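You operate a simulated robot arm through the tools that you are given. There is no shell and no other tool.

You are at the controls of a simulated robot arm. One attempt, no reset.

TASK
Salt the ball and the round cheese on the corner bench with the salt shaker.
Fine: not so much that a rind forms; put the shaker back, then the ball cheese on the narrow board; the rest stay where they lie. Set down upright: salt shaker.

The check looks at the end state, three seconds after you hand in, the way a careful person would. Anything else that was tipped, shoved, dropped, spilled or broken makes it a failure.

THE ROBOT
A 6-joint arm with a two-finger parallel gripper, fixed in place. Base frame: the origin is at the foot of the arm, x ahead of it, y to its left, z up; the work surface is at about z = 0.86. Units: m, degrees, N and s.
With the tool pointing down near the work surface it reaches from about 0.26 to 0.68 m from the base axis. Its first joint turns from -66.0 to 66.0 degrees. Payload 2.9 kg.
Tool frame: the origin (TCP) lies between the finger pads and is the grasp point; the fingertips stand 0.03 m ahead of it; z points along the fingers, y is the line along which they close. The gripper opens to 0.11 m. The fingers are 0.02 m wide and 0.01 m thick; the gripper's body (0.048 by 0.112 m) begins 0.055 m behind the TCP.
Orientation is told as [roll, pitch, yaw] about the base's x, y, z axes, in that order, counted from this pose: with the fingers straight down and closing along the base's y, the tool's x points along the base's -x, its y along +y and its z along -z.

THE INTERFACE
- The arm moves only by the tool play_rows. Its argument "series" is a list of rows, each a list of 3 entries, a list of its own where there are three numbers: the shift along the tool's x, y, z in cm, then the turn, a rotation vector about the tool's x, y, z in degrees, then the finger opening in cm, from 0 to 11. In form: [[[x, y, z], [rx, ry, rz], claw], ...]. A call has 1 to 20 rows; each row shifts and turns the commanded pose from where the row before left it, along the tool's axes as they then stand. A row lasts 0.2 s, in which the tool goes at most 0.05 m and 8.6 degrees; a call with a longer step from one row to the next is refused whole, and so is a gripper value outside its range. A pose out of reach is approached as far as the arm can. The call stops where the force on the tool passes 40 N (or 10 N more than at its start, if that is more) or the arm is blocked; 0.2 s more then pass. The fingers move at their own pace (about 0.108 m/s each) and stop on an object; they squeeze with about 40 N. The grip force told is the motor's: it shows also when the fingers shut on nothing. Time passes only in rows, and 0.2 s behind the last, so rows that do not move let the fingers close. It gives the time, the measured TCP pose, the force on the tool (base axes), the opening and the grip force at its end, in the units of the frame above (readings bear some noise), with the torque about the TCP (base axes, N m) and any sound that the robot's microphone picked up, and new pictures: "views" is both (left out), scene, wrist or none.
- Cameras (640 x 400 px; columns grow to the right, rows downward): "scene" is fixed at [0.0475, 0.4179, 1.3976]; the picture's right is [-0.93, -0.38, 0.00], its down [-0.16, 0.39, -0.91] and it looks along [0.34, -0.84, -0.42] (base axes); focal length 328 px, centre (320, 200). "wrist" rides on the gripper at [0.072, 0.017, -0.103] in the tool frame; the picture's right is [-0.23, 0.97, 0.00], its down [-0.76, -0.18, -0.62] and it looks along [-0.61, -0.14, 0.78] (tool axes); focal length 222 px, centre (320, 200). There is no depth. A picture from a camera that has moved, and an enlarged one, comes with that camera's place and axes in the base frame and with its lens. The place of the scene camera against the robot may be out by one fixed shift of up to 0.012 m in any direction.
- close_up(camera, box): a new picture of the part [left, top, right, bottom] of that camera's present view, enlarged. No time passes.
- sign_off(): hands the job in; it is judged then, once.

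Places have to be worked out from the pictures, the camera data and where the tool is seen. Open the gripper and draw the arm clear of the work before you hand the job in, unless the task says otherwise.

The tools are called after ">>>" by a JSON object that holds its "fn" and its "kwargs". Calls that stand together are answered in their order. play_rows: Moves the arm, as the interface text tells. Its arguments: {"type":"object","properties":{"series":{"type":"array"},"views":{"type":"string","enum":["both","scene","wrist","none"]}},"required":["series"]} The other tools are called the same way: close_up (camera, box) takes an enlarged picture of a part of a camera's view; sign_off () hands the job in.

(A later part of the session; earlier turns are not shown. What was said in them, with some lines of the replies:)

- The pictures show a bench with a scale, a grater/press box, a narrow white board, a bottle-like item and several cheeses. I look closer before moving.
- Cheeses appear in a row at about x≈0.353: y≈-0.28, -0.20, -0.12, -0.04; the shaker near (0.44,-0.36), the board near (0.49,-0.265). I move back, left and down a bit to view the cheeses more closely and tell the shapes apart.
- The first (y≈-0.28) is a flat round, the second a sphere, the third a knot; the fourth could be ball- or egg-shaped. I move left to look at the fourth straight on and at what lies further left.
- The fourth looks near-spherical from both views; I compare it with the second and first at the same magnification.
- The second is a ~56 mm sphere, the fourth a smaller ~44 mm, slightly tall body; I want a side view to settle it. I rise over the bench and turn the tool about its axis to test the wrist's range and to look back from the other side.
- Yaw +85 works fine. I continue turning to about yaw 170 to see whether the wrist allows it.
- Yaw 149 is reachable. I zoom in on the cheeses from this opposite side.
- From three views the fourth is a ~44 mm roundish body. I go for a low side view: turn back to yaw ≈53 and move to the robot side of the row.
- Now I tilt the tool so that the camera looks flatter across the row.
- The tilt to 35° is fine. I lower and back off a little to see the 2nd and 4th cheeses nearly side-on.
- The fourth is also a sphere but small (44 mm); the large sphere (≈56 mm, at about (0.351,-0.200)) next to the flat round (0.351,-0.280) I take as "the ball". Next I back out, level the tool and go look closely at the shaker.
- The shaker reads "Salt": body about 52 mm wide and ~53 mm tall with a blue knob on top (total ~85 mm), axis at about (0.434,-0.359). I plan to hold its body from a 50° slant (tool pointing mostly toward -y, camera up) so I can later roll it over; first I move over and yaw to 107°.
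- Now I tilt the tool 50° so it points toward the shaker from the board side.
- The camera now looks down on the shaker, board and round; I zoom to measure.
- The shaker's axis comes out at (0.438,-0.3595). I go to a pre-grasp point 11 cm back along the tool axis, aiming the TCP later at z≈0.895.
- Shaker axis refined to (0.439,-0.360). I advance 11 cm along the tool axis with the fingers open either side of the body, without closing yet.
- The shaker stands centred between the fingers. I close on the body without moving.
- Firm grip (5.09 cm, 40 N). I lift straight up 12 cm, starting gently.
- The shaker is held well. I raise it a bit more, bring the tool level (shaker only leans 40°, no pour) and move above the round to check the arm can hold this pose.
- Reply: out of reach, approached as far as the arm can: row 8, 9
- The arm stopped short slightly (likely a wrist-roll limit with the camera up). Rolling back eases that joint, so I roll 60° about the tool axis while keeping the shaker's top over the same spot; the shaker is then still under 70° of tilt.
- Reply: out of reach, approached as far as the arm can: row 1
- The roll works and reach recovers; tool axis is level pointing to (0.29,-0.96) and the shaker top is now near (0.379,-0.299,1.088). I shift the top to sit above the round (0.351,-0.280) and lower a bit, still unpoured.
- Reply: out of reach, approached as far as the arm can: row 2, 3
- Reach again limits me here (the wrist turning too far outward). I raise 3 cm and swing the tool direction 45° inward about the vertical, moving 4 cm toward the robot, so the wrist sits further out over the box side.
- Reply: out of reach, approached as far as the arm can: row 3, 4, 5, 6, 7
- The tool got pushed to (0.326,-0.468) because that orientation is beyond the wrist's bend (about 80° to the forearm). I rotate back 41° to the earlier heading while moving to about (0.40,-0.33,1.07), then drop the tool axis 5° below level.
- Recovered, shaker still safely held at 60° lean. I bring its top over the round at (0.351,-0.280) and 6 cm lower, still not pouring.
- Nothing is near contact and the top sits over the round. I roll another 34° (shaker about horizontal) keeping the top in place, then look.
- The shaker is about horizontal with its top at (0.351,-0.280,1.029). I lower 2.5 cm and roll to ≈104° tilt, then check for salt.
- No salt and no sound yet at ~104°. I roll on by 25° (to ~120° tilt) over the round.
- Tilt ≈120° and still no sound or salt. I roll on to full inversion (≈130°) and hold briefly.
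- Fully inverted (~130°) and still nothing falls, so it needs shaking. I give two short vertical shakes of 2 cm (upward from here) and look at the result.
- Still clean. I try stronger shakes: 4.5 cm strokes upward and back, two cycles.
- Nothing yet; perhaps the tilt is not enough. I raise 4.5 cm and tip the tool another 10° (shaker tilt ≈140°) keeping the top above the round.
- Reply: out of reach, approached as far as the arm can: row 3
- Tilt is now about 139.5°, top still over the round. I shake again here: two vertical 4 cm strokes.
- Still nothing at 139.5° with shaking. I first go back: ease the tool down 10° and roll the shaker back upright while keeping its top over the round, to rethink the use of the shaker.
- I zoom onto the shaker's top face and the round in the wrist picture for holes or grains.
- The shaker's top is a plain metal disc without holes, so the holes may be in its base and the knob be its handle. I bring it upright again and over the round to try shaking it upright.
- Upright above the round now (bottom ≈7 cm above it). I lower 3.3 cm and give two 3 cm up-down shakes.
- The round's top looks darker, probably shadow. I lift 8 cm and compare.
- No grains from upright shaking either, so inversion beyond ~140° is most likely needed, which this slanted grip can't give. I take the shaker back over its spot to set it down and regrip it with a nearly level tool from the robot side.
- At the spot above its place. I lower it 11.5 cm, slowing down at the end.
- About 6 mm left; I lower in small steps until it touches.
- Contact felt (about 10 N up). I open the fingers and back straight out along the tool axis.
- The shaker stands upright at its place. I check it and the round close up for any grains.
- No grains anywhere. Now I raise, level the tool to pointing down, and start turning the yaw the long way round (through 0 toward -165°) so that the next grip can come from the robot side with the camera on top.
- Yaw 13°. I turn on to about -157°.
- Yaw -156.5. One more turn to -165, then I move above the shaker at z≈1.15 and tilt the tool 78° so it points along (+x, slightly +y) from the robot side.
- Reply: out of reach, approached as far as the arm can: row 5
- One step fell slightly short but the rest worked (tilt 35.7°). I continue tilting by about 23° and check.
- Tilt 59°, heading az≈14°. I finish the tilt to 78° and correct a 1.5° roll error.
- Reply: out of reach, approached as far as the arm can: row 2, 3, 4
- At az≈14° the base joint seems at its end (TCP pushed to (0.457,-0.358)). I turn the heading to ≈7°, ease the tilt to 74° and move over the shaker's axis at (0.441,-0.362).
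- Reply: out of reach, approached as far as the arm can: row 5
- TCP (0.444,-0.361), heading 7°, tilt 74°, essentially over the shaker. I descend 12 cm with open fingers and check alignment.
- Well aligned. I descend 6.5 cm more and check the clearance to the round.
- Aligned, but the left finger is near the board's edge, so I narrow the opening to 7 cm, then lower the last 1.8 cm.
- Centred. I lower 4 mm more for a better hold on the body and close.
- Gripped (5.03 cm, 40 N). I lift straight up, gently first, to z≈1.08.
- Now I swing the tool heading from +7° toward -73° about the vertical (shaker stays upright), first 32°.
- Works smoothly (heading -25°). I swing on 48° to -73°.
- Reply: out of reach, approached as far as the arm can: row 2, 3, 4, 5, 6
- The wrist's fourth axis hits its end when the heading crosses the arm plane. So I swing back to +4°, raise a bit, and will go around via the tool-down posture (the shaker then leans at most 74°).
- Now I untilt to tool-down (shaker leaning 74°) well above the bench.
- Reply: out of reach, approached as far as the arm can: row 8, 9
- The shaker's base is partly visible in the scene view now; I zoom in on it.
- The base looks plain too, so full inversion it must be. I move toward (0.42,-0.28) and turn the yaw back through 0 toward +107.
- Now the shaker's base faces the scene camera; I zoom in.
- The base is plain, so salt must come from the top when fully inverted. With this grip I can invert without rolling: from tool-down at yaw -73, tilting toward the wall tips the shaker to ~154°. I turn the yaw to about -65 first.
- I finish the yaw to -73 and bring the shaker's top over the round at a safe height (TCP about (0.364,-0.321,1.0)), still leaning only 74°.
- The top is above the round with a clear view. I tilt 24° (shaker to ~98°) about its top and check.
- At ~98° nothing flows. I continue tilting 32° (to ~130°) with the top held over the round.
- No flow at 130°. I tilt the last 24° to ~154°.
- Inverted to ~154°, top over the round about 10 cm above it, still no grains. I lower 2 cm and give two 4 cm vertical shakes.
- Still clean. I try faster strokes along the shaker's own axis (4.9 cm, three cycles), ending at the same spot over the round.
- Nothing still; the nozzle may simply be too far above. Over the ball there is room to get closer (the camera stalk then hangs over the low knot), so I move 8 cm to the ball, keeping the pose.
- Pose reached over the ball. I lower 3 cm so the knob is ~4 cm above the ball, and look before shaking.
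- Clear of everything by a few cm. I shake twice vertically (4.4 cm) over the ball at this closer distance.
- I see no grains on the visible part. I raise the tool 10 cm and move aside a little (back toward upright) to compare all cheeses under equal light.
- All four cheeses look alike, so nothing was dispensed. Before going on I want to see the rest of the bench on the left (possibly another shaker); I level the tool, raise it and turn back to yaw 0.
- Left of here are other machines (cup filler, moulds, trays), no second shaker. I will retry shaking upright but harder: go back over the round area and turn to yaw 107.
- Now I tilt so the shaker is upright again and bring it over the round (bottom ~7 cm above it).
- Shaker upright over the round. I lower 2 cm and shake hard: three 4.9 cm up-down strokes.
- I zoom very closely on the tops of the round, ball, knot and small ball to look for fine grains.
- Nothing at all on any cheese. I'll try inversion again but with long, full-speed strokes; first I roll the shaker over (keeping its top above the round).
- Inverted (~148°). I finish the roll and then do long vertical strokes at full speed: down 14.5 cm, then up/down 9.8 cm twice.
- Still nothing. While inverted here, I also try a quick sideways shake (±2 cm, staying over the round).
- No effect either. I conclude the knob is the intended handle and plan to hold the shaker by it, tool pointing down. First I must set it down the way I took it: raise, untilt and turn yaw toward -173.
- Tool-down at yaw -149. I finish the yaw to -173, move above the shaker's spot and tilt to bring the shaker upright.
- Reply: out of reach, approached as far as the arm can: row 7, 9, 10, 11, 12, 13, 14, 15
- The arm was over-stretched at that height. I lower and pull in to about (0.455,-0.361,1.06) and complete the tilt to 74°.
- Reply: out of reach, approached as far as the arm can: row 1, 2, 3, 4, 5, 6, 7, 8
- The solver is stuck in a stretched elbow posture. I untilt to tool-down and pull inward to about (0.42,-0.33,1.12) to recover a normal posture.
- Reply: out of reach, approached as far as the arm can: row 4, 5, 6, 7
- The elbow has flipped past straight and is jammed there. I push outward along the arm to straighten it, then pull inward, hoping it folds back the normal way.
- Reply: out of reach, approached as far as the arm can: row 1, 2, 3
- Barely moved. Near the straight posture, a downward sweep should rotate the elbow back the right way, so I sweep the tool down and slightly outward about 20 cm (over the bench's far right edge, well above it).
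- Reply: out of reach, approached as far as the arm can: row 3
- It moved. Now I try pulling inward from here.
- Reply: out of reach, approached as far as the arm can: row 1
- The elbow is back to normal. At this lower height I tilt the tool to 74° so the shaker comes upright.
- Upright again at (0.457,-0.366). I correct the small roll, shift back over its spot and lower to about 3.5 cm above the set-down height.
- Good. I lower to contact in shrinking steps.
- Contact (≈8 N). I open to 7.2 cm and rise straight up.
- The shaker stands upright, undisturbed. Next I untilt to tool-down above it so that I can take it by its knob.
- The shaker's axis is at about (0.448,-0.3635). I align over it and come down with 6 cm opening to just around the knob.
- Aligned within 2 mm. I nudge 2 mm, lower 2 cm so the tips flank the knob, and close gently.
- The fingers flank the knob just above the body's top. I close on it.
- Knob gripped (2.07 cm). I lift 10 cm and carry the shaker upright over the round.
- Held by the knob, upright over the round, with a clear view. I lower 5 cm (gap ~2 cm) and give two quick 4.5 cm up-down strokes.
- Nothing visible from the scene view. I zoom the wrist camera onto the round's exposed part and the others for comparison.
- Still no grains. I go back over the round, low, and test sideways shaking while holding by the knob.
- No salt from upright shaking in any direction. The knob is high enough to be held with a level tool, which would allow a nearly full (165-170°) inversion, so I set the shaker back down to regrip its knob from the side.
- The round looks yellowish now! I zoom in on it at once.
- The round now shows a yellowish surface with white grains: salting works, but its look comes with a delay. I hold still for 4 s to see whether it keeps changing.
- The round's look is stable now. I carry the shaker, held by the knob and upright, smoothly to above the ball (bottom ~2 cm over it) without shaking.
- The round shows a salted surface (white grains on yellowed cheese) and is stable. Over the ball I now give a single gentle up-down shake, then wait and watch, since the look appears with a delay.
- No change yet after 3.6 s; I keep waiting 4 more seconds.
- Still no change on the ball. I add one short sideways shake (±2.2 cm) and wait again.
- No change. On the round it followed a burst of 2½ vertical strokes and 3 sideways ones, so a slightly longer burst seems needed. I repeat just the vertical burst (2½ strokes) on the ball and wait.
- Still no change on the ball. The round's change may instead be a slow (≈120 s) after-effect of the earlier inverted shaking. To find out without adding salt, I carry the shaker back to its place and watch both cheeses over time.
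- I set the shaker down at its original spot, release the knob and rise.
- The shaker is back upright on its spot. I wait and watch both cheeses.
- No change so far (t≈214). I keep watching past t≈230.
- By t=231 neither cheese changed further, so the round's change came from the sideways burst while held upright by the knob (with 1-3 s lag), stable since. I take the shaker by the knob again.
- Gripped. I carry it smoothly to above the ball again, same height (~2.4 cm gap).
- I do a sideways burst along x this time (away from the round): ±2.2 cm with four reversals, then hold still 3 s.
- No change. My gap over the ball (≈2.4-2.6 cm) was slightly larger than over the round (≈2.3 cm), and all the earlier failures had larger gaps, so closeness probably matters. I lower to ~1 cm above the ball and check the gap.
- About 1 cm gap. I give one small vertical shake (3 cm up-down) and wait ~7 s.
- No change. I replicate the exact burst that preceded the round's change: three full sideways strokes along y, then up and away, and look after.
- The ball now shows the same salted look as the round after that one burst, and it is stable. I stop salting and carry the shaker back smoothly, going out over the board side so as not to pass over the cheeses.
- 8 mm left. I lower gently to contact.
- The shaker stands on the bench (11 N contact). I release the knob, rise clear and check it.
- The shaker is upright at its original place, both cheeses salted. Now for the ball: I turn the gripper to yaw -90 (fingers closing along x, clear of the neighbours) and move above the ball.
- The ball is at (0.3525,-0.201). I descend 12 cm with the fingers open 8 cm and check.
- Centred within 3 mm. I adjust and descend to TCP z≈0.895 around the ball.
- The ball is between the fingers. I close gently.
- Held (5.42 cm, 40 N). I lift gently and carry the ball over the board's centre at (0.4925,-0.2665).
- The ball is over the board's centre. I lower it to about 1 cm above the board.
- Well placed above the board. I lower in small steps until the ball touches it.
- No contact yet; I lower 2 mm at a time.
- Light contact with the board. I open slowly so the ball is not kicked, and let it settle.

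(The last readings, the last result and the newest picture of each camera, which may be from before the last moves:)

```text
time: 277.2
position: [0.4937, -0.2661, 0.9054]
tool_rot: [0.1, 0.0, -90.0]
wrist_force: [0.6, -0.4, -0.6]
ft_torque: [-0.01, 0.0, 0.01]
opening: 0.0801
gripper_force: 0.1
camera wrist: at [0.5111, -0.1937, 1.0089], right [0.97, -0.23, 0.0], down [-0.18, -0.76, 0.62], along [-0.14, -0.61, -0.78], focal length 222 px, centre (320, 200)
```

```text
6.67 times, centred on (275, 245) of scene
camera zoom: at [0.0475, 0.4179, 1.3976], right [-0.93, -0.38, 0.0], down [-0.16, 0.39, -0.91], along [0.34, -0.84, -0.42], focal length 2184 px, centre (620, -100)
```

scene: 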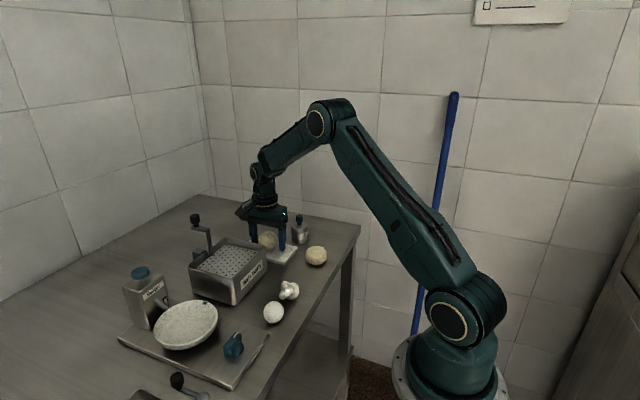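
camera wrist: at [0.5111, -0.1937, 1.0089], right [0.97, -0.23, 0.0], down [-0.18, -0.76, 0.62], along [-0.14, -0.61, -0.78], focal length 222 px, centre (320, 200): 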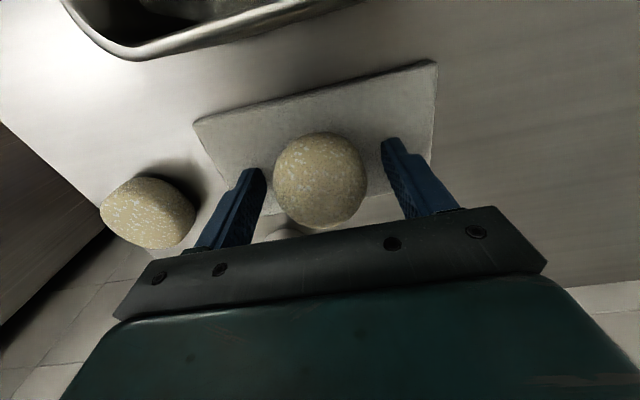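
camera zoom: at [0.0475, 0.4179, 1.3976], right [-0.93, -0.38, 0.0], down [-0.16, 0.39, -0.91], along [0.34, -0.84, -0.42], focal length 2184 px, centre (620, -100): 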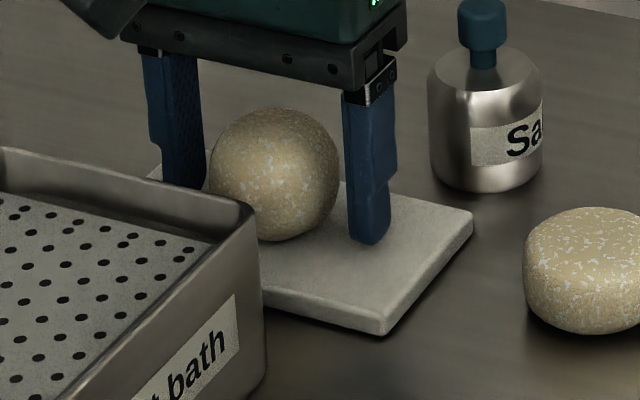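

The ball rests on the board without rolling. I rise straight up and check.

>>> {"fn": "play_rows", "kwargs": {"series": [[[0, 0, -2], [0, 0, 0], 8], [[0, 0, -3], [0, 0, 0], 8], [[0, 0, -4], [0, 0, 0], 8], [[0, 0, -4], [0, 0, 0], 8], [[0, 0, -4], [0, 0, 0], 8], [[0, 0, 0], [0, 0, 0], 8]]}}

>>> {"fn": "close_up", "kwargs": {"camera": "scene", "box": [235, 205, 345, 325]}}

```text
time: 278.6
position: [0.4925, -0.2653, 1.077]
tool_rot: [0.1, 0.1, -90.0]
wrist_force: [0.0, 0.3, 1.0]
ft_torque: [0.0, 0.01, 0.0]
opening: 0.0799
gripper_force: 0.1
camera wrist: at [0.5101, -0.1926, 1.1798], right [0.97, -0.23, 0.0], down [-0.18, -0.76, 0.62], along [-0.14, -0.61, -0.78], focal length 222 px, centre (320, 200)
```

scene: 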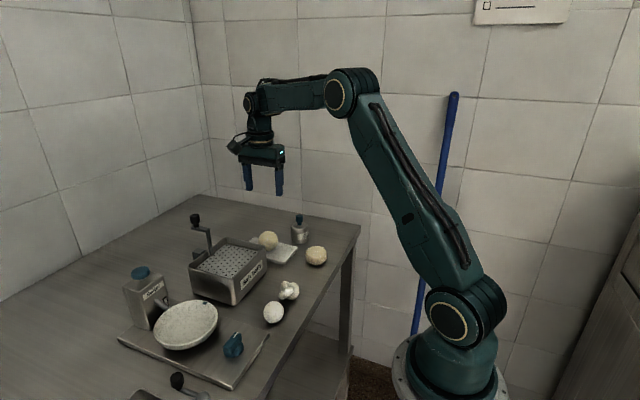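
wrist: 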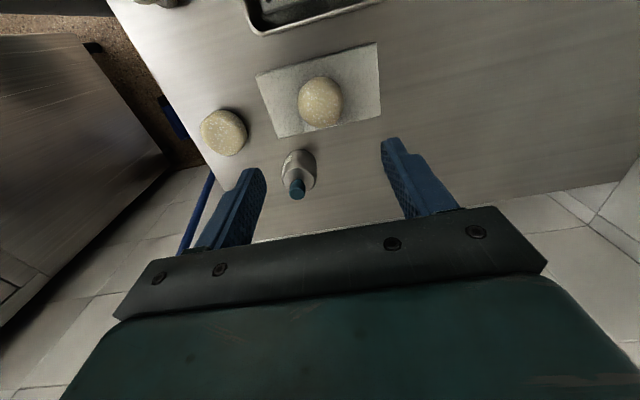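

```text
3.33 times, centred on (290, 265) of scene
camera zoom: at [0.0475, 0.4179, 1.3976], right [-0.93, -0.38, 0.0], down [-0.16, 0.39, -0.91], along [0.34, -0.84, -0.42], focal length 1092 px, centre (420, -17)
```

zoom: 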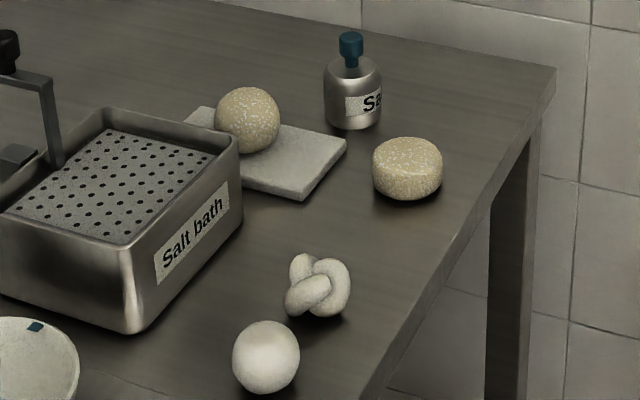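

The ball sits at the board's centre, the shaker is upright, everything else is in place. I draw the arm up and back, clear of the work, with the gripper open, and take a last look.

>>> {"fn": "play_rows", "kwargs": {"series": [[[0, 0, -3], [0, 0, 0], 10], [[-0.5, -3.4, -2.5], [0, 0, 0], 10], [[-0.5, -3.4, -2.5], [0, 0, 0], 10], [[-0.5, -3.4, -2.5], [0, 0, 0], 10], [[-0.5, -3.4, -2], [0, 0, 0], 10], [[0, 0, 0], [0, 0, 0], 10], [[0, 0, 0], [0, 0, 0], 10], [[0, 0, 0], [0, 0, 0], 10], [[0, 0, 0], [0, 0, 0], 10], [[0, 0, 0], [0, 0, 0], 10]]}}

>>> {"fn": "close_up", "kwargs": {"camera": "scene", "box": [225, 205, 345, 325]}}

>>> {"fn": "close_up", "kwargs": {"camera": "scene", "box": [100, 180, 300, 400]}}

```text
time: 280.8
position: [0.3571, -0.2847, 1.2007]
tool_rot: [0.0, 0.0, -90.1]
wrist_force: [-0.1, -0.4, 0.2]
ft_torque: [0.03, -0.03, 0.02]
opening: 0.1002
gripper_force: 0.2
camera wrist: at [0.3733, -0.2119, 1.3042], right [0.97, -0.23, 0.0], down [-0.18, -0.76, 0.62], along [-0.14, -0.61, -0.78], focal length 222 px, centre (320, 200)
```

scene: 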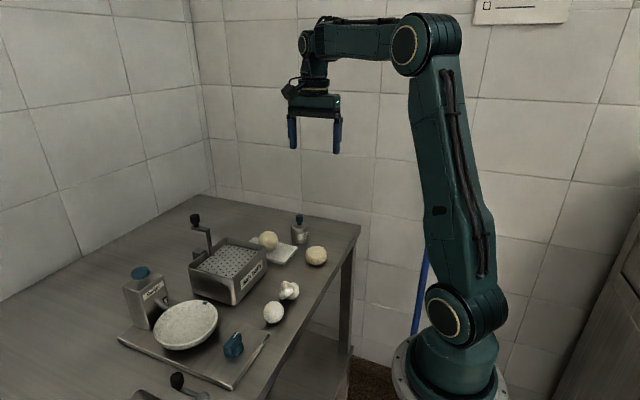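
wrist: 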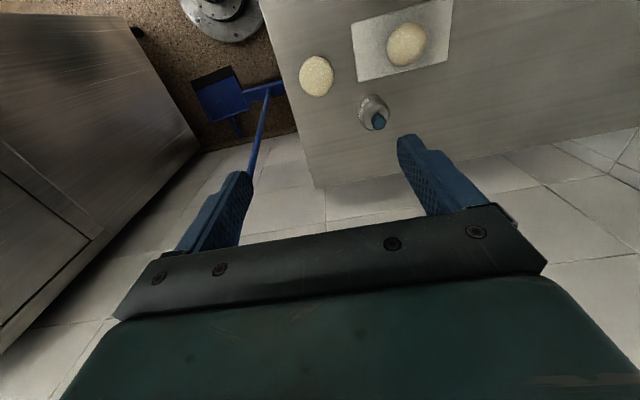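

```text
3.33 times, centred on (285, 265) of scene
camera zoom: at [0.0475, 0.4179, 1.3976], right [-0.93, -0.38, 0.0], down [-0.16, 0.39, -0.91], along [0.34, -0.84, -0.42], focal length 1092 px, centre (437, -17)
```

zoom: 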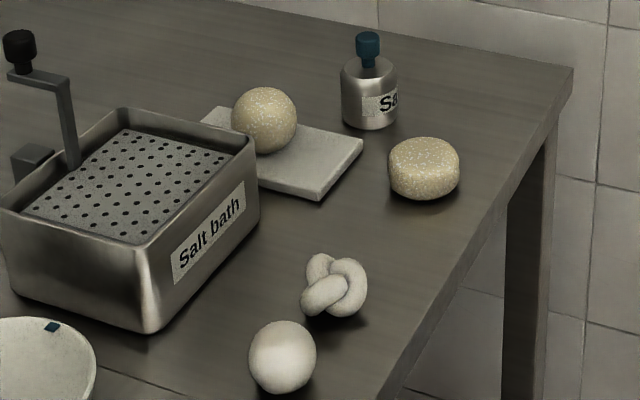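

```text
1.82 times, centred on (200, 290) of scene
camera zoom: at [0.0475, 0.4179, 1.3976], right [-0.93, -0.38, 0.0], down [-0.16, 0.39, -0.91], along [0.34, -0.84, -0.42], focal length 596 px, centre (538, 36)
```

zoom: 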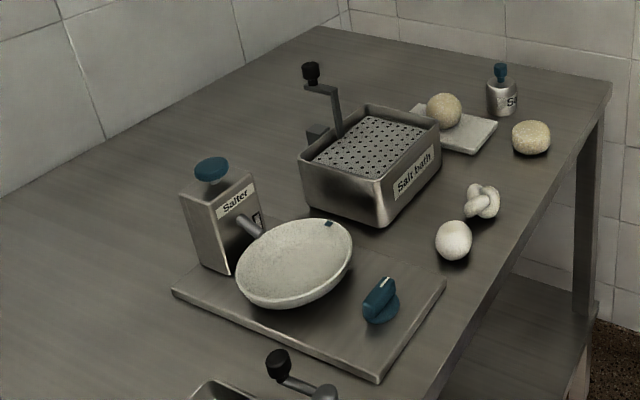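

The final view shows the round and the ball both salted, with the ball resting on the narrow board. The shaker is upright at its place, and the knot, small ball and machines have not moved. The arm is clear with the gripper open, so I hand in.

>>> {"fn": "sign_off", "kwargs": {}}

```text
The job is handed in.
```

I handed the job in. Both cheeses are salted, the shaker is back upright at its original spot, and the ball is on the narrow board. Two things could count against it:

- **Rind:** both cheeses turned yellowish with white grains. I took that as lightly salted, because the ball only changed after the first shake that was long enough. I can't rule out that the yellowing counts as a rind. The round had also been through many earlier shakes that showed no effect, so it is the one more likely to have had too much.
- **Which ball:** there were two ball-shaped cheeses, one about 56 mm across and one about 44 mm. I took the larger one, next to the round, as "the ball" and left the small one where it was.

What worked was holding the shaker upright by its knob, close above the cheese, and shaking it quickly side to side. Turning it upside down, which I tried first, showed no effect.

In the last pictures the knot, the small ball and the machines were where they started, and I saw no salt on the bench. The gripper is open and the arm is clear of the work.
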